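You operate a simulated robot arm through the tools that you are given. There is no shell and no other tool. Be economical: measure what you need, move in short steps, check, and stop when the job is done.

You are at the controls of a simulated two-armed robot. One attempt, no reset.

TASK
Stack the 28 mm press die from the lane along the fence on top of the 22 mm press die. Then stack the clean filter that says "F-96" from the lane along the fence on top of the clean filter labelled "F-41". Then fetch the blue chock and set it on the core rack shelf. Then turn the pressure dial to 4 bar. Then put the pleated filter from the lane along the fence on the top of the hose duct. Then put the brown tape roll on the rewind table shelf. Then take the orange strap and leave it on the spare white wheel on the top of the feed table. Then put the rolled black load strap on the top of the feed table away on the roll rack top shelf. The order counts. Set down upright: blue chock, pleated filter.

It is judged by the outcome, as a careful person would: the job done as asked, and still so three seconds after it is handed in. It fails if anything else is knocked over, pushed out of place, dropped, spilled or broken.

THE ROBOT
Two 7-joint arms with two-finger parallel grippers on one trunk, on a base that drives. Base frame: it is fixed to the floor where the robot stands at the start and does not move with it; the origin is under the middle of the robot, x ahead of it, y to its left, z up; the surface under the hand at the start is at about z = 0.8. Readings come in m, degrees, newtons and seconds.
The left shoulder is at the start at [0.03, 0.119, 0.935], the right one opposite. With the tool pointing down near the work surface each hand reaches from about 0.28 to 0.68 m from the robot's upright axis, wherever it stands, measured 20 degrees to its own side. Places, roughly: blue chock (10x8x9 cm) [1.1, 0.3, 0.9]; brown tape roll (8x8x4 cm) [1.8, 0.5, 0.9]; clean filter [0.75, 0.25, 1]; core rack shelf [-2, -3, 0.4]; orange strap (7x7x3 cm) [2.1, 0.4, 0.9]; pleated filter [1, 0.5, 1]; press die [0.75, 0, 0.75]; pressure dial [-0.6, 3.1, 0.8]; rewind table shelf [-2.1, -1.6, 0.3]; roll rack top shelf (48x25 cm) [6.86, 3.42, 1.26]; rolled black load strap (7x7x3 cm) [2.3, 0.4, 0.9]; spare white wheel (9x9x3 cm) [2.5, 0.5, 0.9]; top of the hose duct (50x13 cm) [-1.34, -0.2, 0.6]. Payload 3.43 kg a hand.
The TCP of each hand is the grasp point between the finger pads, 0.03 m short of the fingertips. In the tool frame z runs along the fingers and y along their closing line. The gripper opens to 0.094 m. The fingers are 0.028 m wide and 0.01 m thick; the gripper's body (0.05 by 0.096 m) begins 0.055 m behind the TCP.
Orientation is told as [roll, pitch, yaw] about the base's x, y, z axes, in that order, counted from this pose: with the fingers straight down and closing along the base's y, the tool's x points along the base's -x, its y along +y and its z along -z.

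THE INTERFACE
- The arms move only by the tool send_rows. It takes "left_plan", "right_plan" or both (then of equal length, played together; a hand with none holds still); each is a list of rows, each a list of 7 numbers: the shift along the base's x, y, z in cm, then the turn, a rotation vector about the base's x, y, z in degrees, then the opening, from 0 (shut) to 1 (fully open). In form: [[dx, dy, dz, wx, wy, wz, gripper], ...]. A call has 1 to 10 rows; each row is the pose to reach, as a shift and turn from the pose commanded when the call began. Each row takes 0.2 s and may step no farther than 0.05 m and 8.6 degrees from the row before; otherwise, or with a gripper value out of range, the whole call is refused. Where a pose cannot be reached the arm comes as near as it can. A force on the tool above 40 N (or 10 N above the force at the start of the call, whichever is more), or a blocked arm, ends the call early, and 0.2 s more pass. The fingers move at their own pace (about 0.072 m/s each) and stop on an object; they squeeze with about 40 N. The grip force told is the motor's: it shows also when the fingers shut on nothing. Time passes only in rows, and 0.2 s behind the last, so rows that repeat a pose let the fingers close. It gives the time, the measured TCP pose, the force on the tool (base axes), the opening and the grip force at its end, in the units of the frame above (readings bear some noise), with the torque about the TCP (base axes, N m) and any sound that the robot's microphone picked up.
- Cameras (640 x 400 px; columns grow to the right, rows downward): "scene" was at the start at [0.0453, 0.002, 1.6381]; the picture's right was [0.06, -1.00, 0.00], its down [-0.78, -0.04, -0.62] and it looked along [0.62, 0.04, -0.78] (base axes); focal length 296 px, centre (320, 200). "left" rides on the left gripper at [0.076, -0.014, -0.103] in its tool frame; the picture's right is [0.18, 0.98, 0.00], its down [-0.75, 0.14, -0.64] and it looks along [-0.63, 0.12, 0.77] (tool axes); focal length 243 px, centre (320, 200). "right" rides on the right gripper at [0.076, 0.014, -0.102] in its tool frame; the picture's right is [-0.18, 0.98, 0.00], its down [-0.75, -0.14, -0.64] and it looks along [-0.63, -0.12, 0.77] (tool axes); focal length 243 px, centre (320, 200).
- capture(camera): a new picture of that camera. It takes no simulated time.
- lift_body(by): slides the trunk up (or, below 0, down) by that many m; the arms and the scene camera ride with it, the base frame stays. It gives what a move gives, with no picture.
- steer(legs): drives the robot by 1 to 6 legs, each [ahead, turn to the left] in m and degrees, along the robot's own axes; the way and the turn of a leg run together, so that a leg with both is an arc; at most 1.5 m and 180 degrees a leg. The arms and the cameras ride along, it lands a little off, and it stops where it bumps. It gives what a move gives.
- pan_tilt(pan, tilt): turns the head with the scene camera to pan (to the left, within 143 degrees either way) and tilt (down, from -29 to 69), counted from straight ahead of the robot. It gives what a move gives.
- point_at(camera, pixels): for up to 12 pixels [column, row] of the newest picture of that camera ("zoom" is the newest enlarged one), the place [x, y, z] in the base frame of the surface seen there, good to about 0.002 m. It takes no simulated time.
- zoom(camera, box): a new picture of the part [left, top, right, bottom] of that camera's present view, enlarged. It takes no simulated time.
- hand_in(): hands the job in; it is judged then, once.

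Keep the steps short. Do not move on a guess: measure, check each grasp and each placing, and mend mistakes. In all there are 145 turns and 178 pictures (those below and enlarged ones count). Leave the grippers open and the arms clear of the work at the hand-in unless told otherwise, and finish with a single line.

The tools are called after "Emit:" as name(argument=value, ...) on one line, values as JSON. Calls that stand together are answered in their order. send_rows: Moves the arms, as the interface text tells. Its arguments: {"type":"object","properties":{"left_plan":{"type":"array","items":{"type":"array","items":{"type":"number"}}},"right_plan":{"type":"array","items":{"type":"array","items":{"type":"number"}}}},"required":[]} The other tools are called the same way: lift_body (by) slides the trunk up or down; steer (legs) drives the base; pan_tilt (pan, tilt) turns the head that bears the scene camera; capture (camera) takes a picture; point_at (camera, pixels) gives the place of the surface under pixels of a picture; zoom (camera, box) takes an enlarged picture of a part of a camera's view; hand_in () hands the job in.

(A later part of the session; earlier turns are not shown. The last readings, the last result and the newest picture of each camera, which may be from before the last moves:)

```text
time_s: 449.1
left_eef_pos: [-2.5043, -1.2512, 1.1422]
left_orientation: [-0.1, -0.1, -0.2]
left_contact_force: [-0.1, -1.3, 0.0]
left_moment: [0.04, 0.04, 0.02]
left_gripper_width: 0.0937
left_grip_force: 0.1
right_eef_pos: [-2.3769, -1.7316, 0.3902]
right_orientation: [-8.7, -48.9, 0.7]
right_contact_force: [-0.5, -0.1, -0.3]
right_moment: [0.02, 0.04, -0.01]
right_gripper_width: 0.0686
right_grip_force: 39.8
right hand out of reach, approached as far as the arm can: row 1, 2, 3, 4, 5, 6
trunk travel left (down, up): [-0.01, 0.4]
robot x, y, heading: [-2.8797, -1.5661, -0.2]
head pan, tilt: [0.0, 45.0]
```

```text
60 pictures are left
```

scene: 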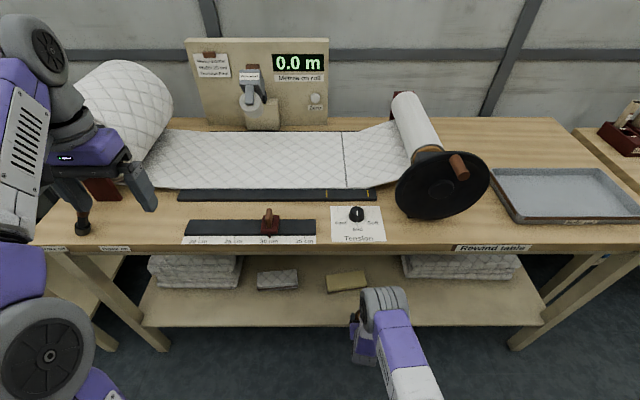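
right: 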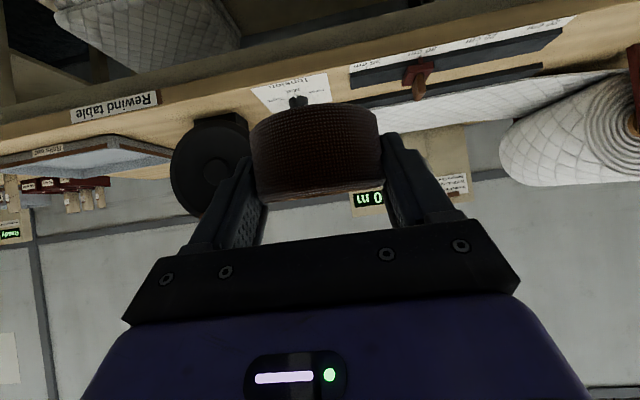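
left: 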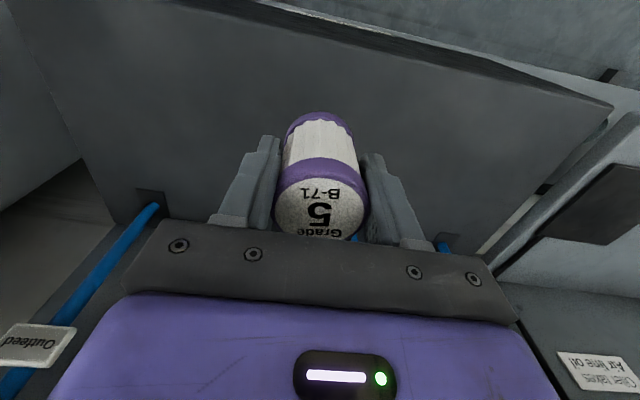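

The arm is too folded there; extend forward while moving across.

Emit:
send_rows(right_plan=[[3, 3.8, 0, 0, 0, 0, 0], [6.5, 7, 0, 0, 0, 0, 0], [10.5, 7, 0, 0, 0, 0, 0], [13.5, 4, 0, 0, 0, 0, 0], [15.5, 0, 0, 0, 0, 0, 0], [15.7, -0.6, 0, 0, 0, 0, 0]])

Emit:
capture(camera="scene")

Emit:
capture(camera="right")

```text
time_s: 450.5
left_eef_pos: [-2.5049, -1.2511, 1.1421]
left_orientation: [-0.1, -0.2, -0.3]
left_contact_force: [-1.2, 0.1, -0.3]
left_moment: [0.04, -0.02, -0.01]
left_gripper_width: 0.0941
left_grip_force: 0.1
right_eef_pos: [-2.2181, -1.736, 0.3885]
right_orientation: [-8.5, -48.9, 0.9]
right_contact_force: [-0.5, 0.8, -0.9]
right_moment: [0.0, 0.02, -0.01]
right_gripper_width: 0.0687
right_grip_force: 39.3
trunk travel left (down, up): [-0.01, 0.4]
robot x, y, heading: [-2.8813, -1.5729, -0.3]
head pan, tilt: [0.0, 45.0]
```

```text
59 pictures are left
```

scene: 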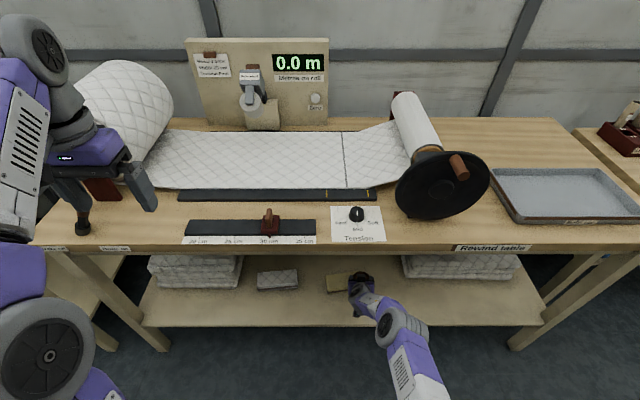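

```text
58 pictures are left
```

right: 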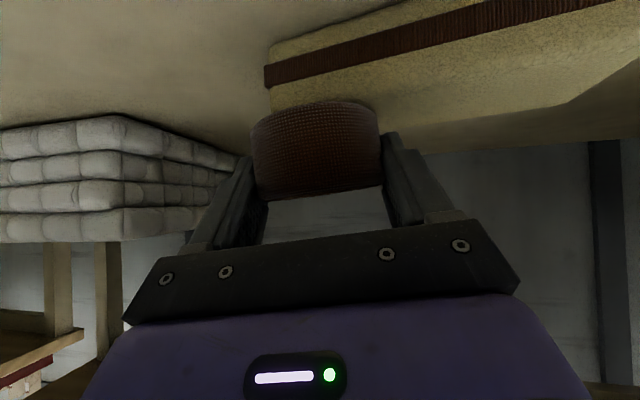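

Rise a little, move right to (-2.253, -1.87) and level the tool.

Emit:
send_rows(right_plan=[[-1, -2, 1.5, 1.4, -0.3, 1.4, 0], [-2, -6, 1.5, 2.7, -0.6, 2.8, 0], [-3, -10, 1.5, 4.1, -0.9, 4.2, 0], [-3.5, -13.4, 1.5, 5.46, -1.1, 5.6, 0], [-3.5, -13.4, 0, 5.46, -1.1, 5.6, 0]])

Emit:
zoom(camera="scene", box=[300, 230, 500, 355])

```text
time_s: 451.7
left_eef_pos: [-2.5044, -1.2504, 1.1426]
left_orientation: [-0.1, -0.2, -0.2]
left_contact_force: [0.5, -0.4, -0.1]
left_moment: [0.0, 0.03, 0.03]
left_gripper_width: 0.094
left_grip_force: 0.1
right_eef_pos: [-2.2114, -1.79, 0.4077]
right_orientation: [-4.4, -47.6, -0.5]
right_contact_force: [0.1, 0.1, -1.9]
right_moment: [-0.01, 0.0, 0.02]
right_gripper_width: 0.0689
right_grip_force: 39.8
right hand out of reach, approached as far as the arm can: row 2, 3, 4, 5
trunk travel left (down, up): [-0.01, 0.4]
robot x, y, heading: [-2.8797, -1.5702, -0.1]
head pan, tilt: [0.0, 45.0]
```

```text
3.20 times, centred on (400, 292) of scene
```

zoom: 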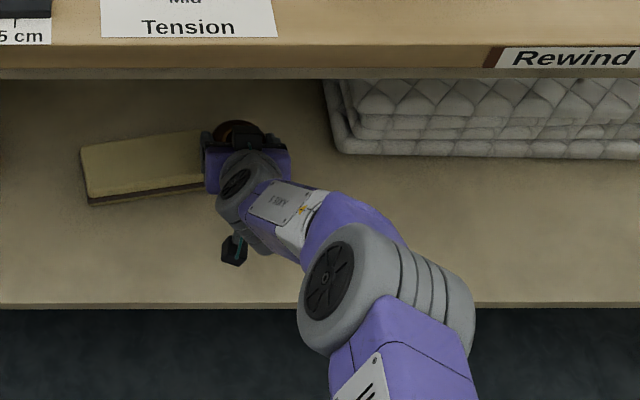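

The wrist limits the sideways move; since the roll is round, I'll yaw the tool 20° outward to gain reach.

Emit:
send_rows(right_plan=[[-0.5, -1.5, 0, 0.7, -0.6, -5, 0], [-1.5, -3.5, 0, 1.4, -1.2, -10, 0], [-2.5, -5.5, 0, 2.1, -1.8, -15, 0], [-3.5, -7, 0, 2.8, -2.4, -18, 0]])

Emit:
zoom(camera="scene", box=[300, 230, 500, 355])

```text
time_s: 452.7
left_eef_pos: [-2.5041, -1.251, 1.1427]
left_orientation: [-0.1, -0.3, -0.1]
left_contact_force: [-0.4, 1.0, 0.0]
left_moment: [-0.03, -0.01, -0.03]
left_gripper_width: 0.0941
left_grip_force: 0.0
right_eef_pos: [-2.2446, -1.8581, 0.4064]
right_orientation: [0.5, -49.5, -22.2]
right_contact_force: [-0.2, -0.6, -0.9]
right_moment: [0.0, 0.0, 0.0]
right_gripper_width: 0.0689
right_grip_force: 40.0
trunk travel left (down, up): [-0.01, 0.4]
robot x, y, heading: [-2.8806, -1.5708, 0.1]
head pan, tilt: [0.0, 45.0]
```

```text
3.20 times, centred on (400, 292) of scene
```

zoom: 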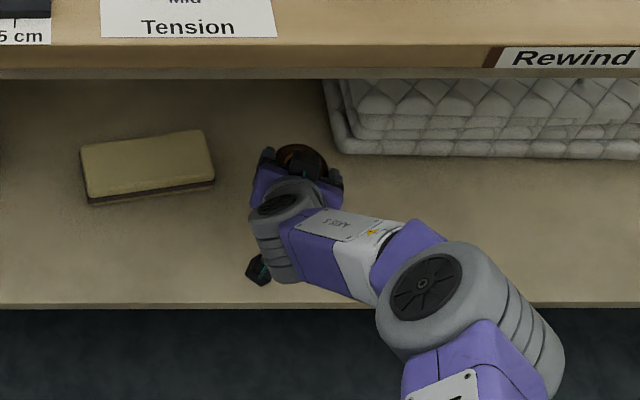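

Level and reachable. Lower the roll to the shelf, moving 1 cm away from the mats.

Emit:
send_rows(right_plan=[[-1, 0.5, -3, 0, 0, 0, 0], [-1, 0.5, -5.5, 0, 0, 0, 0], [-1, 0.5, -6.7, 0, 0, 0, 0], [-1, 0.5, -7.1, 0, 0, 0, 0]])

Emit:
capture(camera="right")

```text
time_s: 453.7
left_eef_pos: [-2.5051, -1.2499, 1.1428]
left_orientation: [-0.2, -0.2, -0.1]
left_contact_force: [-0.6, 0.1, 0.2]
left_moment: [0.02, 0.0, 0.0]
left_gripper_width: 0.094
left_grip_force: 0.1
right_eef_pos: [-2.2561, -1.8518, 0.3357]
right_orientation: [0.4, -49.8, -22.2]
right_contact_force: [-1.8, -1.3, 4.6]
right_moment: [-0.14, 0.03, -0.05]
right_gripper_width: 0.0687
right_grip_force: 40.2
trunk travel left (down, up): [-0.01, 0.4]
robot x, y, heading: [-2.8797, -1.568, -0.1]
head pan, tilt: [0.0, 45.0]
```

```text
55 pictures are left
```

right: 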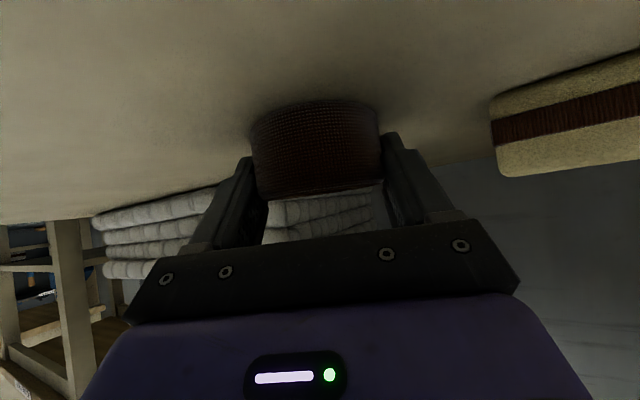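

Contact. Open and back straight out along the tool.

Emit:
send_rows(right_plan=[[0, 0, 0.1, 0, 0, 0, 0.9], [0, 0, 0.1, 0, 0, 0, 1], [0, 0, 0.1, 0, 0, 0, 1], [0, 0, 0.4, 0, 0, 0, 1], [-2, 0.8, 2.5, 0, 0, 0, 1], [-5, 2, 5.5, 0, 0, 0, 1], [-9, 3.6, 6.5, 0, 0, 0, 1], [-13, 5.2, 6.5, 0, 0, 0, 1], [-17, 6.8, 6.5, 0, 0, 0, 1]])

Emit:
zoom(camera="scene", box=[280, 220, 500, 350])

```text
time_s: 455.7
left_eef_pos: [-2.5039, -1.251, 1.1429]
left_orientation: [-0.2, -0.2, -0.2]
left_contact_force: [0.6, 0.5, -0.4]
left_moment: [-0.02, 0.0, 0.02]
left_gripper_width: 0.094
left_grip_force: 0.1
right_eef_pos: [-2.4272, -1.7818, 0.4025]
right_orientation: [0.5, -49.7, -22.3]
right_contact_force: [-0.1, 0.5, 0.1]
right_moment: [0.02, 0.0, 0.01]
right_gripper_width: 0.0942
right_grip_force: 0.1
trunk travel left (down, up): [-0.01, 0.4]
robot x, y, heading: [-2.883, -1.5676, -0.2]
head pan, tilt: [0.0, 45.0]
```

```text
2.91 times, centred on (390, 285) of scene
```

zoom: 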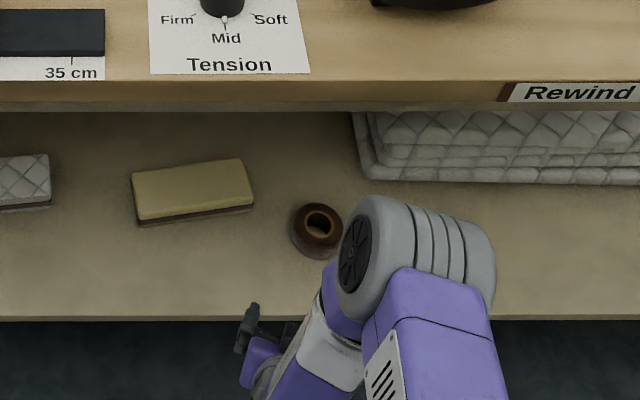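

Tape roll sits on the rewind table shelf. Back out, raise the trunk and the right tool, then return to the feed table.

Emit:
steer(legs=[[-0.25, 0]])

Emit:
lift_body(by=0.26)

Emit:
send_rows(right_plan=[[0, 0, 4.5, 0, 0, 0, 1], [0, 0, 9, 0, 0, 0, 1], [0, 0, 13.5, 0, 0, 0, 1], [0, 0, 18, 0, 0, 0, 1], [0, 1, 22.5, 0, 8, 0, 1], [0, 2, 27, 0, 16, 0, 1], [0, 3, 31, 0, 24, 0, 1], [0, 4, 35, 0, 32, 0, 1], [0, 5, 39, 0, 40, 0, 1], [0, 6, 43, 0, 48, 0, 1]])

Emit:
steer(legs=[[0, 90], [1.5, 0], [1.5, 0], [0.2, 0], [0, -90], [1.5, 0]])

```text
time_s: 457.5
left_eef_pos: [-2.752, -1.2505, 1.1427]
left_orientation: [-0.1, -0.2, -0.1]
left_contact_force: [-1.0, 0.9, 1.0]
left_moment: [0.02, -0.02, -0.04]
left_gripper_width: 0.094
left_grip_force: 0.0
right_eef_pos: [-2.6719, -1.7804, 0.4017]
right_orientation: [0.5, -49.5, -22.2]
right_contact_force: [0.8, -0.7, 0.1]
right_moment: [0.01, 0.0, 0.02]
right_gripper_width: 0.0939
right_grip_force: 0.2
trunk travel left (down, up): [-0.01, 0.4]
robot x, y, heading: [-3.1285, -1.5715, 0.1]
head pan, tilt: [0.0, 45.0]
```

```text
time_s: 460.2
left_eef_pos: [-2.7518, -1.2498, 1.4018]
left_orientation: [-0.1, -0.1, 0.0]
left_contact_force: [0.1, 1.1, 0.7]
left_moment: [0.01, 0.01, -0.01]
left_gripper_width: 0.094
left_grip_force: 0.1
right_eef_pos: [-2.6726, -1.7819, 0.6614]
right_orientation: [0.5, -49.5, -22.1]
right_contact_force: [0.2, 1.3, -0.3]
right_moment: [-0.01, 0.0, 0.02]
right_gripper_width: 0.0939
right_grip_force: 0.0
trunk travel left (down, up): [-0.27, 0.14]
robot x, y, heading: [-3.1255, -1.5717, -0.1]
head pan, tilt: [0.0, 45.0]
```

```text
time_s: 462.4
left_eef_pos: [-2.7524, -1.2495, 1.4024]
left_orientation: [-0.1, -0.2, 0.0]
left_contact_force: [-0.1, 0.8, -0.7]
left_moment: [0.0, 0.02, -0.03]
left_gripper_width: 0.0939
left_grip_force: 0.1
right_eef_pos: [-2.673, -1.7219, 1.0903]
right_orientation: [-15.8, -3.4, -14.1]
right_contact_force: [0.3, -0.1, -0.9]
right_moment: [0.05, -0.01, 0.02]
right_gripper_width: 0.0939
right_grip_force: 0.1
trunk travel left (down, up): [-0.27, 0.14]
robot x, y, heading: [-3.1285, -1.5688, 0.0]
head pan, tilt: [0.0, 45.0]
```

```text
time_s: 492.6
left_eef_pos: [-1.3355, 2.0805, 1.4031]
left_orientation: [-0.2, -0.1, 4.8]
left_contact_force: [1.1, -0.2, 0.1]
left_moment: [0.0, 0.01, 0.01]
left_gripper_width: 0.0938
left_grip_force: 0.1
right_eef_pos: [-1.2187, 1.6169, 1.0906]
right_orientation: [-15.8, -3.6, -9.5]
right_contact_force: [0.8, 0.5, -1.2]
right_moment: [0.01, -0.01, 0.0]
right_gripper_width: 0.0941
right_grip_force: 0.1
trunk travel left (down, up): [-0.27, 0.14]
robot x, y, heading: [-1.6837, 1.7327, 4.9]
head pan, tilt: [0.0, 45.0]
```

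Emit:
steer(legs=[[0, -12], [1.5, 0], [1.5, 0], [0.83, 0], [0, -82.5]])

Emit:
pan_tilt(pan=10, tilt=48)

Emit:
capture(camera="scene")

```text
time_s: 515.4
left_eef_pos: [2.4296, 0.8426, 1.4024]
left_orientation: [-0.1, -0.4, -90.9]
left_contact_force: [-0.3, 0.6, 0.5]
left_moment: [0.04, 0.01, -0.03]
left_gripper_width: 0.0939
left_grip_force: 0.1
right_eef_pos: [1.9559, 0.7727, 1.0915]
right_orientation: [-15.8, -3.4, -105.1]
right_contact_force: [0.0, -0.2, -0.4]
right_moment: [0.0, -0.03, 0.01]
right_gripper_width: 0.0939
right_grip_force: 0.0
trunk travel left (down, up): [-0.27, 0.14]
robot x, y, heading: [2.1152, 1.224, -90.7]
head pan, tilt: [0.0, 45.0]
```

```text
time_s: 516.1
left_eef_pos: [2.4298, 0.8428, 1.4024]
left_orientation: [-0.2, -0.2, -90.9]
left_contact_force: [-0.3, -0.3, -1.3]
left_moment: [-0.02, 0.03, -0.01]
left_gripper_width: 0.0938
left_grip_force: 0.1
right_eef_pos: [1.9565, 0.7717, 1.0905]
right_orientation: [-15.8, -3.4, -105.1]
right_contact_force: [1.1, 0.9, 0.3]
right_moment: [-0.01, 0.0, -0.02]
right_gripper_width: 0.0937
right_grip_force: 0.0
trunk travel left (down, up): [-0.27, 0.14]
robot x, y, heading: [2.1125, 1.2246, -91.0]
head pan, tilt: [10.0, 48.0]
```

```text
53 pictures are left
```

scene: 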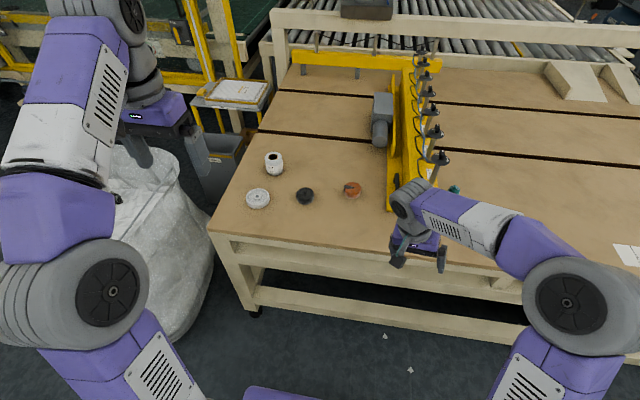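

Pull the right hand in (away from the clamp beam), then drive 0.22 m ahead and measure straps and wheel.

Emit:
send_rows(right_plan=[[-1, 4, 1.5, 0, 0, 0, 1], [-2, 8, 3, 0, 0, 0, 1], [-3, 12, 4.5, 0, 0, 0, 1], [-4, 16, 6, 0, 0, 0, 1], [-5, 20, 7, 0, 0, 0, 1]])

Emit:
steer(legs=[[0.22, 0.8]])

Emit:
zoom(camera="scene", box=[220, 180, 380, 280])

```text
time_s: 517.3
left_eef_pos: [2.4299, 0.8443, 1.4049]
left_orientation: [-0.1, -0.2, -90.9]
left_contact_force: [0.9, 0.5, 0.2]
left_moment: [-0.04, -0.01, 0.04]
left_gripper_width: 0.0941
left_grip_force: 0.1
right_eef_pos: [1.9041, 0.9744, 1.1604]
right_orientation: [-15.7, -3.7, -104.9]
right_contact_force: [0.4, 0.2, 0.0]
right_moment: [-0.03, -0.02, 0.02]
right_gripper_width: 0.094
right_grip_force: 0.0
trunk travel left (down, up): [-0.27, 0.14]
robot x, y, heading: [2.1217, 1.2232, -91.0]
head pan, tilt: [10.0, 48.0]
```

```text
time_s: 519.0
left_eef_pos: [2.4333, 0.628, 1.402]
left_orientation: [0.0, -0.2, -90.1]
left_contact_force: [0.1, 0.1, 0.9]
left_moment: [-0.01, 0.0, -0.01]
left_gripper_width: 0.0943
left_grip_force: 0.1
right_eef_pos: [1.9066, 0.75, 1.1606]
right_orientation: [-15.8, -3.4, -104.2]
right_contact_force: [-0.4, 1.0, 1.1]
right_moment: [0.03, 0.02, 0.03]
right_gripper_width: 0.0943
right_grip_force: 0.1
trunk travel left (down, up): [-0.27, 0.14]
robot x, y, heading: [2.1137, 1.0046, -90.0]
head pan, tilt: [10.0, 48.0]
```

```text
4.00 times, centred on (300, 230) of scene
```

zoom: 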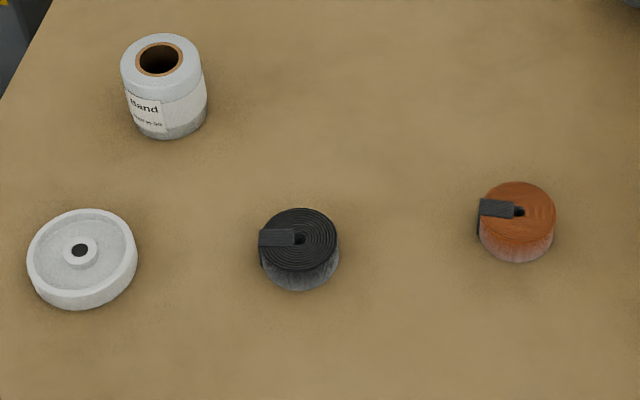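

Emit:
point_at(camera="zoom", pixels=[[484, 212], [553, 212], [518, 185], [518, 240], [265, 240], [334, 240], [300, 211], [300, 268], [32, 252], [132, 252], [82, 214], [82, 293]])

Emit:
point_at(camera="zoom", pixels=[[80, 240], [55, 265], [110, 265], [82, 275], [480, 230], [262, 262], [490, 210], [270, 237]])

```text
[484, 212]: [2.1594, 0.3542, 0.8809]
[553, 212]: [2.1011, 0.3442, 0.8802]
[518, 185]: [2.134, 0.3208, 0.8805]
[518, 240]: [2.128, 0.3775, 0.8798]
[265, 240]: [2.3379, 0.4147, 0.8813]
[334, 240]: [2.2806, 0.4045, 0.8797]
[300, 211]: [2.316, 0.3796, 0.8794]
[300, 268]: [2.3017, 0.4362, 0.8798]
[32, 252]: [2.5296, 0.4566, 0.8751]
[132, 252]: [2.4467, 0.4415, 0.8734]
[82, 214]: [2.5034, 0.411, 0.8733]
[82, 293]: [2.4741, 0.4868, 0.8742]
```

```text
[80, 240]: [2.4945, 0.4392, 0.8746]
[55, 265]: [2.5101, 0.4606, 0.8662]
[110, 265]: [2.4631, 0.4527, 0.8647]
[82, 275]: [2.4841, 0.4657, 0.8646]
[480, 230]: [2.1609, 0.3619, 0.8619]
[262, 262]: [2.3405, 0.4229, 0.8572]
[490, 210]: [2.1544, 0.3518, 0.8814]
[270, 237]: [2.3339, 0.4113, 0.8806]
```

Orange centre (2.131, 0.350), black (2.309, 0.408), wheel (2.488, 0.449) with rim/hub top z≈0.874. Left hand goes over the orange strap, yawed -45° to keep off its tail.

Emit:
send_rows(left_plan=[[-3.02, -2.2, -3.2, 0, 0, -4.5, 1], [-6.04, -4.4, -6.4, 0, 0, -9, 1], [-9.06, -6.6, -9.6, 0, 0, -13.5, 1], [-12.08, -8.8, -12.8, 0, 0, -18, 1], [-15.1, -11, -16, 0, 0, -22.5, 1], [-18.12, -13.2, -19.2, 0, 0, -27, 1], [-21.14, -15.4, -22.4, 0, 0, -31.5, 1], [-24.16, -17.6, -25.6, 0, 0, -36, 1], [-27.18, -19.8, -28.8, 0, 0, -40.5, 1], [-30.2, -22, -32, 0, 0, -45, 1]])

Emit:
send_rows(left_plan=[[0, -3, -3, 0, 0, 0, 1], [0, -5.8, -6, 0, 0, 0, 1], [0, -5.8, -9, 0, 0, 0, 1]])

Emit:
capture(camera="left")

```text
time_s: 521.2
left_eef_pos: [2.1308, 0.4081, 1.0799]
left_orientation: [-0.1, -0.2, -135.2]
left_contact_force: [0.1, 0.2, 0.2]
left_moment: [0.0, 0.0, 0.0]
left_gripper_width: 0.094
left_grip_force: 0.0
right_eef_pos: [1.9056, 0.7481, 1.1601]
right_orientation: [-15.8, -3.4, -104.2]
right_contact_force: [-0.5, -0.5, 0.1]
right_moment: [0.01, -0.02, 0.01]
right_gripper_width: 0.094
right_grip_force: 0.1
trunk travel left (down, up): [-0.27, 0.14]
robot x, y, heading: [2.1143, 1.0047, -90.0]
head pan, tilt: [10.0, 48.0]
```

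```text
time_s: 522.0
left_eef_pos: [2.134, 0.3705, 1.0011]
left_orientation: [-0.1, -0.1, -135.1]
left_contact_force: [-0.5, -0.5, -0.3]
left_moment: [0.04, 0.0, -0.03]
left_gripper_width: 0.0941
left_grip_force: 0.1
left hand out of reach, approached as far as the arm can: row 2, 3
right_eef_pos: [1.9063, 0.7492, 1.16]
right_orientation: [-15.7, -3.6, -104.3]
right_contact_force: [-0.7, 0.0, 0.2]
right_moment: [0.04, 0.04, 0.0]
right_gripper_width: 0.0938
right_grip_force: 0.0
trunk travel left (down, up): [-0.27, 0.14]
robot x, y, heading: [2.1145, 1.0047, -89.9]
head pan, tilt: [10.0, 48.0]
```

```text
51 pictures are left
```

left: 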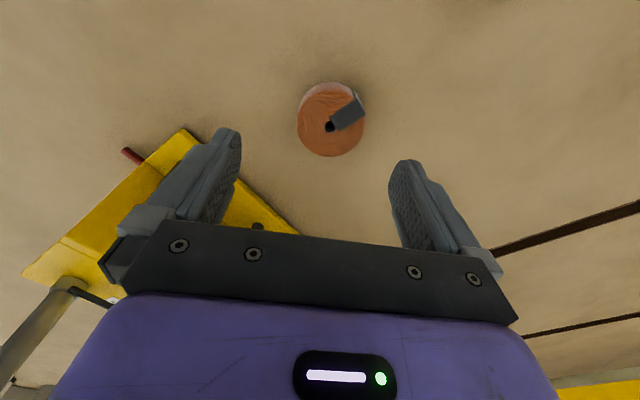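

2 cm short: drive 5 cm closer, then correct.

Emit:
steer(legs=[[0.05, 0]])

Emit:
zoom(camera="scene", box=[290, 200, 450, 300])

Emit:
capture(camera="left")

Emit:
point_at(camera="left", pixels=[[330, 105], [180, 140], [290, 230], [230, 145]])

```text
time_s: 523.0
left_eef_pos: [2.1323, 0.3208, 1.0008]
left_orientation: [0.0, -0.1, -135.1]
left_contact_force: [-0.2, -0.8, 0.3]
left_moment: [0.03, 0.01, 0.01]
left_gripper_width: 0.0939
left_grip_force: 0.1
right_eef_pos: [1.905, 0.6986, 1.1601]
right_orientation: [-15.8, -3.5, -104.3]
right_contact_force: [-0.1, -0.7, 0.9]
right_moment: [0.0, 0.01, 0.02]
right_gripper_width: 0.0942
right_grip_force: 0.1
trunk travel left (down, up): [-0.27, 0.14]
robot x, y, heading: [2.1169, 0.9551, -90.2]
head pan, tilt: [10.0, 48.0]
```

```text
4.00 times, centred on (370, 250) of scene
```

zoom: 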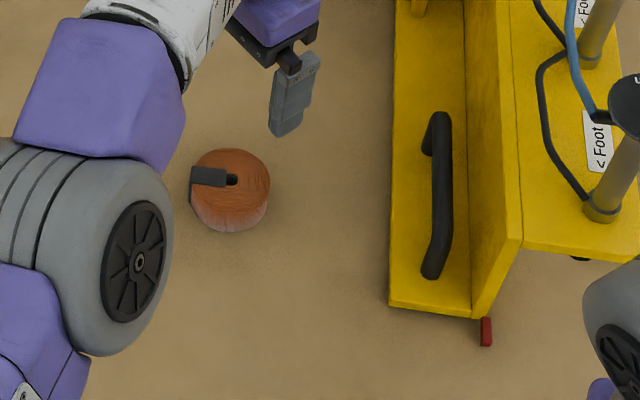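

```text
49 pictures are left
```

left: 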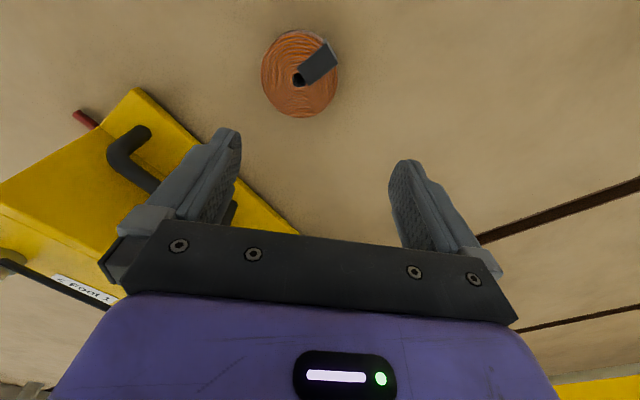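

```text
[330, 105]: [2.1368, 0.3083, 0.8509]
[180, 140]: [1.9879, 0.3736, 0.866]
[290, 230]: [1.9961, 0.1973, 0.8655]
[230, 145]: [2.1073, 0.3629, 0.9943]
```

Strap is at (300,75) in the hand view, consistent. Move 2.9 cm toward me and descend, then close.

Emit:
send_rows(left_plan=[[-0.1, 2.9, 0, 0, 0, 0, 1], [-0.1, 2.9, -4, 0, 0, 0, 1], [-0.1, 2.9, -7, 0, 0, 0, 1]])

Emit:
capture(camera="left")

Emit:
point_at(camera="left", pixels=[[320, 100], [320, 130], [320, 70], [290, 100], [350, 100]])

```text
time_s: 523.8
left_eef_pos: [2.1325, 0.3511, 0.9318]
left_orientation: [0.1, -0.3, -135.2]
left_contact_force: [0.1, 0.8, 0.3]
left_moment: [-0.05, -0.03, 0.0]
left_gripper_width: 0.0943
left_grip_force: 0.1
right_eef_pos: [1.9068, 0.7015, 1.1604]
right_orientation: [-15.8, -3.6, -104.3]
right_contact_force: [0.0, 1.0, -1.3]
right_moment: [0.0, -0.03, 0.02]
right_gripper_width: 0.094
right_grip_force: 0.0
trunk travel left (down, up): [-0.27, 0.14]
robot x, y, heading: [2.1147, 0.9521, -90.1]
head pan, tilt: [10.0, 48.0]
```

```text
48 pictures are left
```

left: 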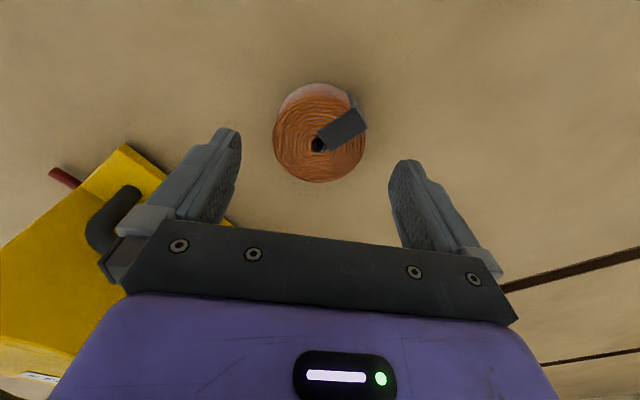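

```text
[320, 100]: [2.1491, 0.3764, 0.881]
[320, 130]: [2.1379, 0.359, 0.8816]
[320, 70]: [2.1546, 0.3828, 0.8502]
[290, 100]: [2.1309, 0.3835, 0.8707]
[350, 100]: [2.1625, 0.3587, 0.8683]
```

Emit:
send_rows(left_plan=[[0, 0, -3, 0, 0, 0, 1], [0, 0, -4.6, 0, 0, 0, 1], [0, 0, -4.6, 0, 0, 0, 1], [0, 0, -4.6, 0, 0, 0, 0.5], [0, 0, -4.6, 0, 0, 0, 0], [0, 0, -4.6, 0, 0, 0, 0], [0, 0, -4.6, 0, 0, 0, 0]])

Emit:
zoom(camera="left", box=[200, 80, 440, 250])

```text
time_s: 525.4
left_eef_pos: [2.1335, 0.3526, 0.8858]
left_orientation: [-0.2, -0.2, -135.1]
left_contact_force: [0.4, -0.6, 0.9]
left_moment: [-0.01, 0.03, 0.03]
left_gripper_width: 0.064
left_grip_force: 40.2
right_eef_pos: [1.9049, 0.6996, 1.1606]
right_orientation: [-15.8, -3.5, -104.2]
right_contact_force: [-0.5, 0.0, 0.1]
right_moment: [0.01, 0.03, 0.02]
right_gripper_width: 0.0941
right_grip_force: 0.1
trunk travel left (down, up): [-0.27, 0.14]
robot x, y, heading: [2.1146, 0.9527, -90.2]
head pan, tilt: [10.0, 48.0]
```

```text
2.35 times, centred on (320, 165) of left
```

zoom: 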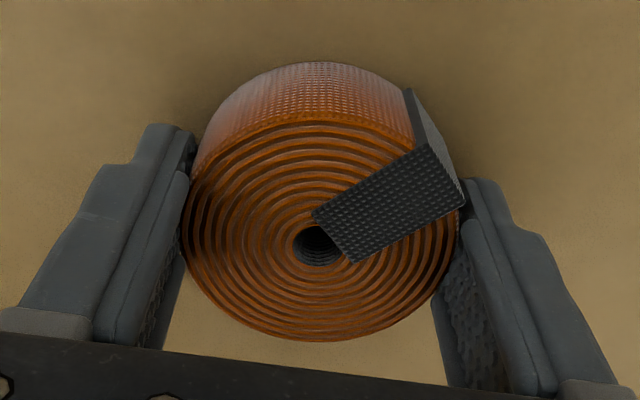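

Gripped (64 mm). Lift and carry to above the wheel.

Emit:
send_rows(left_plan=[[0, 0, 4.5, 0, 0, 0, 0], [0, 0, 9, 0, 0, 0, 0], [4.4, 1.3, 10, 0, 0, 0, 0], [8.8, 2.6, 10, 0, 0, 0, 0], [13.2, 3.9, 10, 0, 0, 0, 0], [17.6, 5.2, 10, 0, 0, 0, 0], [22, 6.5, 10, 0, 0, 0, 0], [26.4, 7.8, 10, 0, 0, 0, 0], [30.8, 9.1, 10, 0, 0, 0, 0], [35.4, 10.6, 10, 0, 0, 0, 0]])

Emit:
send_rows(left_plan=[[0, 0, -3, 0, 0, 0, 0], [0, 0, -5, 0, 0, 0, 0], [0, 0, -5, 0, 0, 0, 0]])

Emit:
capture(camera="left")

Emit:
zoom(camera="scene", box=[200, 200, 328, 280])

```text
time_s: 527.6
left_eef_pos: [2.4885, 0.4532, 0.9855]
left_orientation: [-0.1, -0.3, -135.1]
left_contact_force: [-0.6, 0.0, -1.5]
left_moment: [0.02, 0.0, 0.02]
left_gripper_width: 0.0641
left_grip_force: 39.7
right_eef_pos: [1.9065, 0.701, 1.1609]
right_orientation: [-15.8, -3.6, -104.3]
right_contact_force: [-0.5, -0.2, -0.3]
right_moment: [-0.02, 0.02, -0.03]
right_gripper_width: 0.0938
right_grip_force: 0.0
trunk travel left (down, up): [-0.27, 0.14]
robot x, y, heading: [2.1144, 0.9554, -90.1]
head pan, tilt: [10.0, 48.0]
```

```text
time_s: 528.4
left_eef_pos: [2.488, 0.4556, 0.9346]
left_orientation: [-0.2, -0.2, -135.2]
left_contact_force: [-0.3, -0.3, -0.1]
left_moment: [0.01, -0.01, -0.01]
left_gripper_width: 0.0639
left_grip_force: 40.6
right_eef_pos: [1.9053, 0.7, 1.1601]
right_orientation: [-15.7, -3.5, -104.4]
right_contact_force: [0.6, -0.7, 0.5]
right_moment: [-0.01, -0.02, 0.0]
right_gripper_width: 0.0941
right_grip_force: 0.0
trunk travel left (down, up): [-0.27, 0.14]
robot x, y, heading: [2.116, 0.9489, -90.4]
head pan, tilt: [10.0, 48.0]
```

```text
46 pictures are left
```

left: 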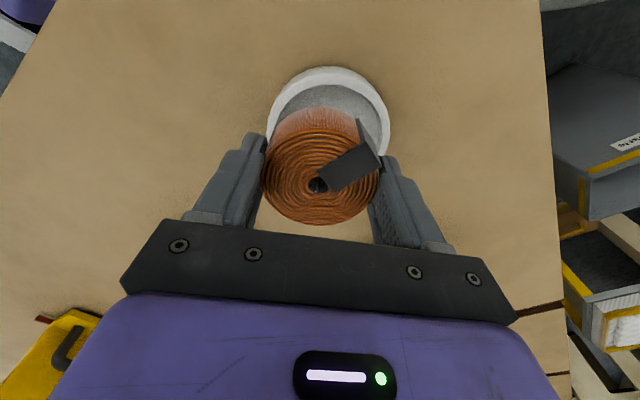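

```text
5.00 times, centred on (264, 240) of scene
```

zoom: 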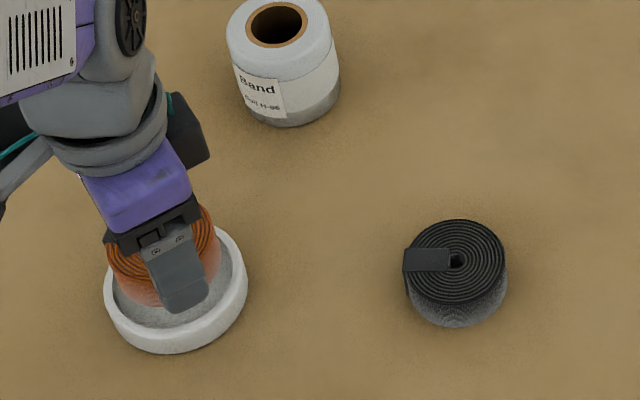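

Above the wheel with ~2.5 cm to go. Lower to contact.

Emit:
send_rows(left_plan=[[0, 0.2, -1.5, 0, 0, 0, 0], [0, 0.2, -2.1, 0, 0, 0, 0], [0, 0.2, -2.4, 0, 0, 0, 0], [0, 0.2, -2.6, 0, 0, 0, 0]])

Emit:
zoom(camera="left", box=[200, 40, 440, 250])

```text
time_s: 529.4
left_eef_pos: [2.4858, 0.458, 0.9102]
left_orientation: [-0.1, -0.2, -135.2]
left_contact_force: [0.3, -0.4, 0.2]
left_moment: [-0.01, -0.02, 0.01]
left_gripper_width: 0.064
left_grip_force: 39.9
right_eef_pos: [1.9053, 0.7018, 1.1607]
right_orientation: [-15.8, -3.7, -104.2]
right_contact_force: [-0.1, -0.7, -0.2]
right_moment: [-0.02, 0.01, 0.01]
right_gripper_width: 0.0939
right_grip_force: 0.0
trunk travel left (down, up): [-0.27, 0.14]
robot x, y, heading: [2.1137, 0.9552, -89.9]
head pan, tilt: [10.0, 48.0]
```

```text
1.90 times, centred on (320, 145) of left
```

zoom: 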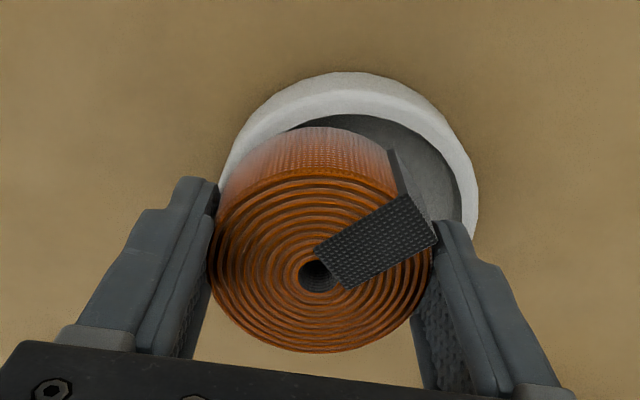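

Emit:
point_at(camera="zoom", pixels=[[350, 90], [250, 130], [462, 180], [430, 120], [466, 220], [290, 100], [316, 270], [222, 250], [310, 345], [320, 190]])

```text
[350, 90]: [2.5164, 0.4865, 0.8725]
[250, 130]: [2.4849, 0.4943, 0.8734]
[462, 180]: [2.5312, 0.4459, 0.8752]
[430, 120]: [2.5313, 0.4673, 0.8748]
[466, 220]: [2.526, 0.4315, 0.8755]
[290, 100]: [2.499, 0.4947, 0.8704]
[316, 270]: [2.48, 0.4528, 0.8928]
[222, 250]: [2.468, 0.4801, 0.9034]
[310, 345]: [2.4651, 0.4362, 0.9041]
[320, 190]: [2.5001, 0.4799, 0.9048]
```

Strap centre ≈ (2.483, 0.457), wheel centre ≈ (2.489, 0.451): well placed, bottom at rim height. Release and rise.

Emit:
send_rows(left_plan=[[0, 0, -0.1, 0, 0, 0, 0.75], [0, 0, -0.1, 0, 0, 0, 1], [0, 0, -0.1, 0, 0, 0, 1], [0, 0, -0.1, 0, 0, 0, 1], [0, 0, 4, 0, 0, 0, 1], [0, 0, 8, 0, 0, 0, 1], [0, 0, 11, 0, 0, 0, 1]])

Emit:
capture(camera="left")

Emit:
zoom(camera="scene", box=[200, 200, 328, 280])

```text
time_s: 531.0
left_eef_pos: [2.4862, 0.4576, 1.0211]
left_orientation: [-0.1, -0.1, -135.2]
left_contact_force: [-0.6, 0.8, 0.0]
left_moment: [-0.01, -0.01, -0.01]
left_gripper_width: 0.094
left_grip_force: 0.0
right_eef_pos: [1.9052, 0.7009, 1.16]
right_orientation: [-15.8, -3.5, -104.3]
right_contact_force: [-0.4, 0.3, -0.2]
right_moment: [-0.02, 0.02, 0.01]
right_gripper_width: 0.094
right_grip_force: 0.0
trunk travel left (down, up): [-0.27, 0.14]
robot x, y, heading: [2.1175, 0.9561, -90.1]
head pan, tilt: [10.0, 48.0]
```

```text
43 pictures are left
```

left: 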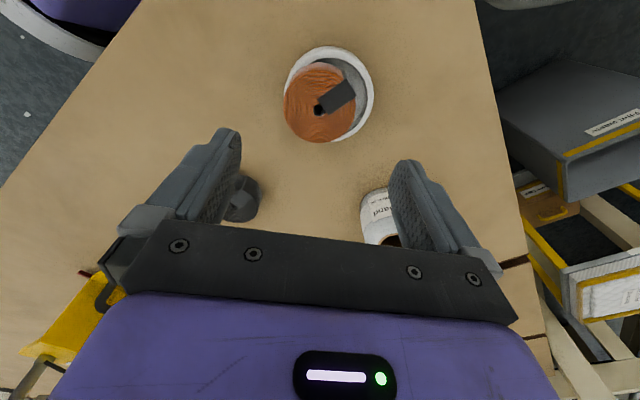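

```text
5.00 times, centred on (264, 240) of scene
```

zoom: 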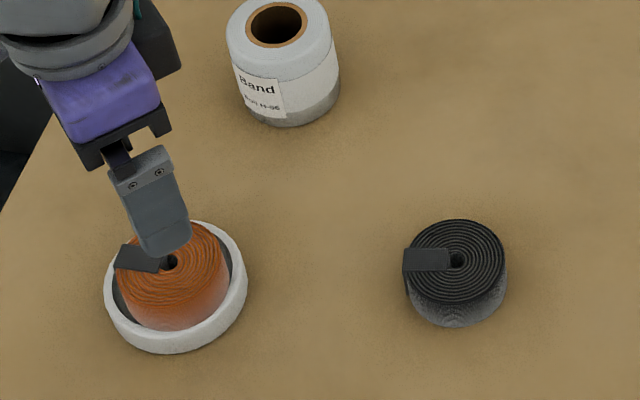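

Orange strap rests on the wheel. Now the black strap: move the left hand over it, yaw to -120° and then pitch 50°, handy for placing on a high shelf.

Emit:
send_rows(left_plan=[[-4.4, -0.5, 1, 0, 0, 3.75, 1], [-8.8, -1, 2, 0, 0, 7.5, 1], [-13.2, -1.5, 2, 0, 0, 11.25, 1], [-17.6, -2, 2, 0, 0, 15, 1]])

Emit:
send_rows(left_plan=[[0, 0, 0, -7.2, 4.2, 0, 1], [0, 0, 0, -14.4, 8.3, 0, 1], [0, 0, 0, -21.6, 12.5, 0, 1], [0, 0, 0, -28.8, 16.7, 0, 1], [0, 0, 0, -36, 20.8, 0, 1], [0, 0, 0, -43.3, 25, 0, 1]])

Emit:
capture(camera="scene")

```text
time_s: 532.0
left_eef_pos: [2.3087, 0.4383, 1.038]
left_orientation: [0.1, -0.1, -119.9]
left_contact_force: [0.7, 0.6, -0.1]
left_moment: [0.01, -0.01, -0.02]
left_gripper_width: 0.0943
left_grip_force: 0.1
right_eef_pos: [1.9058, 0.6997, 1.1595]
right_orientation: [-15.7, -3.5, -104.4]
right_contact_force: [0.0, -0.5, -0.4]
right_moment: [-0.02, 0.02, -0.01]
right_gripper_width: 0.0939
right_grip_force: 0.1
trunk travel left (down, up): [-0.27, 0.14]
robot x, y, heading: [2.1145, 0.9588, -90.3]
head pan, tilt: [10.0, 48.0]
```

```text
time_s: 533.4
left_eef_pos: [2.3097, 0.4399, 1.0394]
left_orientation: [0.2, -50.3, -120.3]
left_contact_force: [0.1, 0.3, 1.1]
left_moment: [0.03, -0.01, 0.01]
left_gripper_width: 0.0942
left_grip_force: 0.1
right_eef_pos: [1.9081, 0.7007, 1.1606]
right_orientation: [-15.8, -3.6, -104.3]
right_contact_force: [0.1, -0.8, 0.3]
right_moment: [-0.01, 0.02, -0.01]
right_gripper_width: 0.0939
right_grip_force: 0.1
trunk travel left (down, up): [-0.27, 0.14]
robot x, y, heading: [2.1157, 0.9559, -90.5]
head pan, tilt: [10.0, 48.0]
```

```text
41 pictures are left
```

scene: 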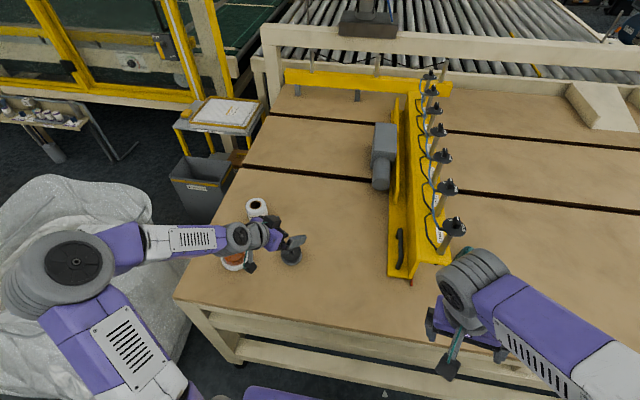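

Pitch set. Move over the strap centre and descend, checking before the last part.

Emit:
send_rows(left_plan=[[0, -1.6, -4, 0, 0, 0, 1], [0, -3, -8, 0, 0, 0, 1], [0, -3, -11, 0, 0, 0, 1]])

Emit:
zoom(camera="scene", box=[210, 190, 370, 290])

Emit:
capture(camera="left")

```text
time_s: 534.2
left_eef_pos: [2.3079, 0.4073, 0.9289]
left_orientation: [0.1, -50.3, -120.3]
left_contact_force: [0.3, 0.3, 0.5]
left_moment: [0.01, -0.04, 0.02]
left_gripper_width: 0.0939
left_grip_force: 0.0
right_eef_pos: [1.9061, 0.7009, 1.1601]
right_orientation: [-15.9, -3.6, -104.3]
right_contact_force: [-0.8, -0.6, -0.5]
right_moment: [0.03, 0.0, 0.02]
right_gripper_width: 0.094
right_grip_force: 0.1
trunk travel left (down, up): [-0.27, 0.14]
robot x, y, heading: [2.115, 0.9562, -89.7]
head pan, tilt: [10.0, 48.0]
```

```text
4.00 times, centred on (290, 240) of scene
```

zoom: 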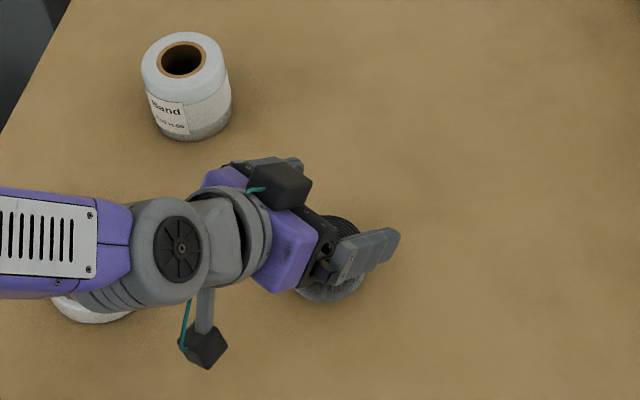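

```text
39 pictures are left
```

left: 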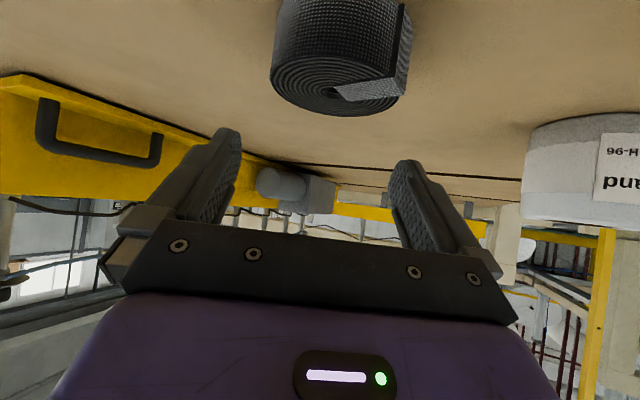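

The forearm passes over the wheel; measure its height before descending.

Emit:
point_at(camera="zoom", pixels=[[60, 210], [60, 260], [110, 230], [150, 215], [180, 245], [100, 300], [205, 345], [20, 270]])

```text
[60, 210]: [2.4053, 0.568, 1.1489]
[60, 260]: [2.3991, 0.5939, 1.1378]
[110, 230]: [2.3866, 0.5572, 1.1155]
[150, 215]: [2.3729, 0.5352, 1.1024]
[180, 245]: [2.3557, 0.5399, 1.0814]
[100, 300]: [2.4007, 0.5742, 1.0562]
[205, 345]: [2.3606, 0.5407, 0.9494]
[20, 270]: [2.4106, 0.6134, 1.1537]
```

Forearm is clear (y≈0.57, z>1.05). Descend 4.6 cm and close.

Emit:
send_rows(left_plan=[[0, 0, -2.5, 0, 0, 0, 1], [0, 0, -4.6, 0, 0, 0, 1], [0, 0, -4.6, 0, 0, 0, 1], [0, 0, -4.6, 0, 0, 0, 0.5], [0, 0, -4.6, 0, 0, 0, 0], [0, 0, -4.6, 0, 0, 0, 0], [0, 0, -4.6, 0, 0, 0, 0]])

Emit:
zoom(camera="left", box=[160, 20, 480, 240])

```text
time_s: 535.8
left_eef_pos: [2.3089, 0.4095, 0.8835]
left_orientation: [0.1, -50.3, -120.4]
left_contact_force: [-0.5, -0.5, 0.2]
left_moment: [0.0, 0.02, -0.01]
left_gripper_width: 0.068
left_grip_force: 39.2
right_eef_pos: [1.9058, 0.701, 1.1593]
right_orientation: [-15.8, -3.5, -104.3]
right_contact_force: [0.6, 1.0, -0.1]
right_moment: [-0.01, -0.01, 0.01]
right_gripper_width: 0.094
right_grip_force: 0.0
trunk travel left (down, up): [-0.27, 0.14]
robot x, y, heading: [2.1171, 0.9583, -90.5]
head pan, tilt: [10.0, 48.0]
```

```text
1.82 times, centred on (320, 130) of left
```

zoom: 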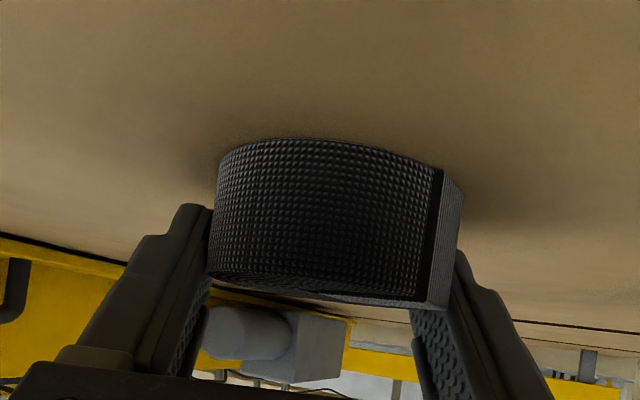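

Gripped. Lift, draw in, back off and turn to look towards the roll rack.

Emit:
send_rows(left_plan=[[0, 0, 4, 0, 0, 0, 0], [0, 0, 8.5, 0, 0, 0, 0], [0, 0, 13, 0, 0, 0, 0], [0, 1, 17.5, 0, 0, 0, 0], [-1, 4, 21, 0, 0, 0, 0], [-2, 8, 22, 0, 0, 0, 0], [-3, 12, 22, 0, 0, 0, 0]])

Emit:
steer(legs=[[-0.5, 0], [0, 100]])

Emit:
pan_tilt(pan=12, tilt=14)

Emit:
capture(camera="scene")

```text
time_s: 537.4
left_eef_pos: [2.2779, 0.5298, 1.1038]
left_orientation: [0.2, -50.1, -120.3]
left_contact_force: [0.6, -0.3, -0.5]
left_moment: [0.01, -0.02, 0.04]
left_gripper_width: 0.0676
left_grip_force: 39.7
right_eef_pos: [1.9054, 0.7021, 1.1609]
right_orientation: [-15.7, -3.6, -104.4]
right_contact_force: [-0.7, 0.2, 0.4]
right_moment: [-0.02, -0.03, 0.03]
right_gripper_width: 0.0942
right_grip_force: 0.0
trunk travel left (down, up): [-0.27, 0.14]
robot x, y, heading: [2.1164, 0.9561, -90.2]
head pan, tilt: [10.0, 48.0]
```

```text
time_s: 544.5
left_eef_pos: [2.5077, 1.6894, 1.1024]
left_orientation: [0.0, -50.3, -20.3]
left_contact_force: [-0.2, 0.3, -0.4]
left_moment: [0.01, 0.01, 0.0]
left_gripper_width: 0.0674
left_grip_force: 40.1
right_eef_pos: [2.4019, 1.2936, 1.1599]
right_orientation: [-15.7, -3.6, -4.4]
right_contact_force: [1.0, 0.8, 1.4]
right_moment: [-0.03, -0.01, 0.0]
right_gripper_width: 0.0938
right_grip_force: 0.1
trunk travel left (down, up): [-0.27, 0.14]
robot x, y, heading: [2.1151, 1.4563, 9.6]
head pan, tilt: [10.0, 48.0]
```

```text
time_s: 545.5
left_eef_pos: [2.507, 1.6889, 1.1028]
left_orientation: [0.1, -50.2, -20.2]
left_contact_force: [-0.2, 0.1, -1.0]
left_moment: [-0.01, 0.0, -0.01]
left_gripper_width: 0.0672
left_grip_force: 40.4
right_eef_pos: [2.402, 1.2929, 1.1602]
right_orientation: [-15.8, -3.6, -4.4]
right_contact_force: [0.5, 0.3, 0.3]
right_moment: [0.02, -0.01, -0.03]
right_gripper_width: 0.0939
right_grip_force: 0.0
trunk travel left (down, up): [-0.27, 0.14]
robot x, y, heading: [2.1195, 1.4559, 10.0]
head pan, tilt: [12.0, 14.0]
```

```text
37 pictures are left
```

scene: 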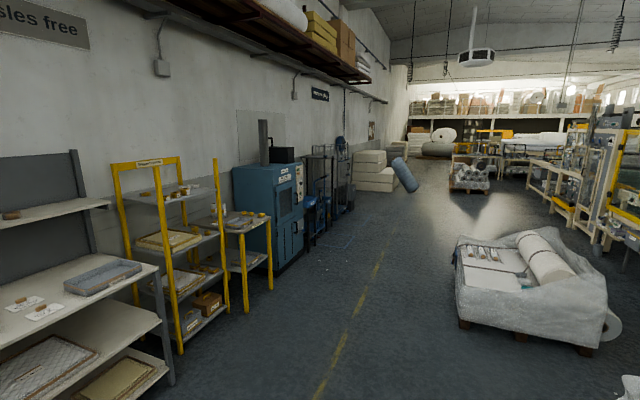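

Emit:
zoom(camera="scene", box=[270, 120, 420, 250])

Emit:
point_at(camera="zoom", pixels=[[200, 160], [250, 200], [290, 200], [330, 200], [230, 100], [150, 370], [320, 350], [400, 200], [450, 280], [340, 110]])

```text
3.08 times, centred on (345, 185) of scene
```

zoom: 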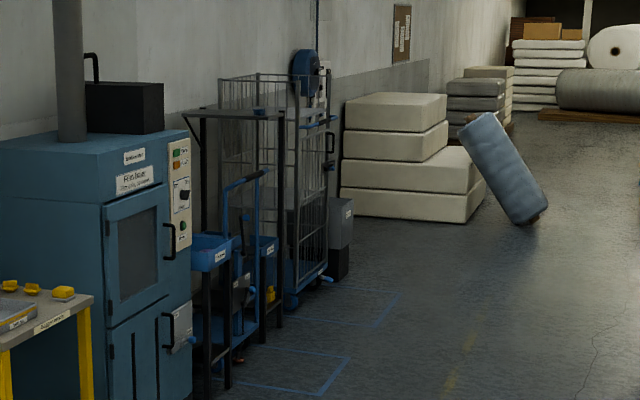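

```text
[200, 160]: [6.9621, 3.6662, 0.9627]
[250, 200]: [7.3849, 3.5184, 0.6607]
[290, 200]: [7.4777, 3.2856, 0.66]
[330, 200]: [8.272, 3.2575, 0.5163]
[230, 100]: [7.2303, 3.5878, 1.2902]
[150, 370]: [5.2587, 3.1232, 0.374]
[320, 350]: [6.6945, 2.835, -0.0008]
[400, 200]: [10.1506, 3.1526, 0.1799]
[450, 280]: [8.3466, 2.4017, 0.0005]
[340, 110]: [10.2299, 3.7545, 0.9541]
```

The roll rack is the dark frame right of the blue machine. Drive to about (6.95, 2.55) and face it.

Emit:
steer(legs=[[0, 3], [1.5, 0], [1.5, 0], [1.5, 0], [0.42, 0], [0, 77]])

Emit:
lift_body(by=0.14)

Emit:
pan_tilt(pan=5, tilt=30)

Emit:
capture(camera="scene")

```text
time_s: 572.8
left_eef_pos: [6.7137, 3.0535, 1.1026]
left_orientation: [0.1, -50.2, 60.1]
left_contact_force: [-0.4, 0.1, -0.6]
left_moment: [-0.01, 0.01, 0.0]
left_gripper_width: 0.0663
left_grip_force: 40.5
right_eef_pos: [7.0862, 2.8825, 1.1595]
right_orientation: [-15.8, -3.6, 76.0]
right_contact_force: [-1.0, 0.1, 0.4]
right_moment: [0.0, -0.02, 0.03]
right_gripper_width: 0.0939
right_grip_force: 0.2
trunk travel left (down, up): [-0.27, 0.14]
robot x, y, heading: [6.8774, 2.6299, 90.1]
head pan, tilt: [12.0, 14.0]
```

```text
time_s: 574.5
left_eef_pos: [6.714, 3.0535, 1.2431]
left_orientation: [0.0, -50.2, 60.1]
left_contact_force: [-0.3, 0.2, -0.4]
left_moment: [-0.01, -0.03, 0.0]
left_gripper_width: 0.0661
left_grip_force: 39.7
right_eef_pos: [7.0878, 2.8823, 1.2999]
right_orientation: [-15.8, -3.5, 76.0]
right_contact_force: [0.6, 0.5, -0.1]
right_moment: [-0.01, -0.02, -0.01]
right_gripper_width: 0.094
right_grip_force: 0.0
trunk travel left (down, up): [-0.41, 0.0]
robot x, y, heading: [6.88, 2.626, 90.1]
head pan, tilt: [12.0, 14.0]
```

```text
time_s: 575.3
left_eef_pos: [6.7141, 3.0536, 1.2428]
left_orientation: [0.1, -50.2, 60.1]
left_contact_force: [0.4, 0.6, -1.2]
left_moment: [-0.04, 0.01, 0.01]
left_gripper_width: 0.0659
left_grip_force: 39.7
right_eef_pos: [7.0877, 2.8833, 1.2993]
right_orientation: [-15.8, -3.6, 76.0]
right_contact_force: [-0.3, 0.7, 1.2]
right_moment: [0.03, 0.0, -0.01]
right_gripper_width: 0.0941
right_grip_force: 0.1
trunk travel left (down, up): [-0.41, 0.0]
robot x, y, heading: [6.8808, 2.6275, 90.0]
head pan, tilt: [5.0, 30.0]
```

```text
35 pictures are left
```

scene: 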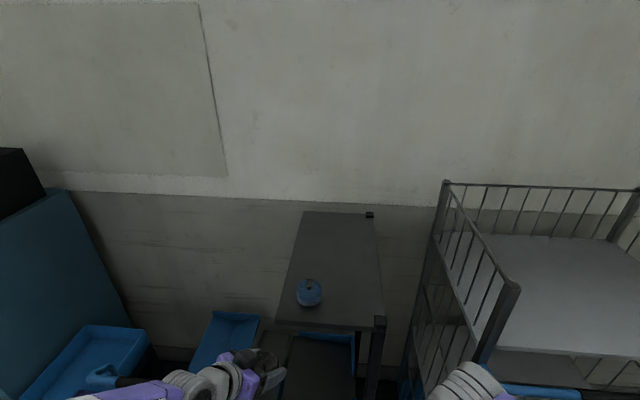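

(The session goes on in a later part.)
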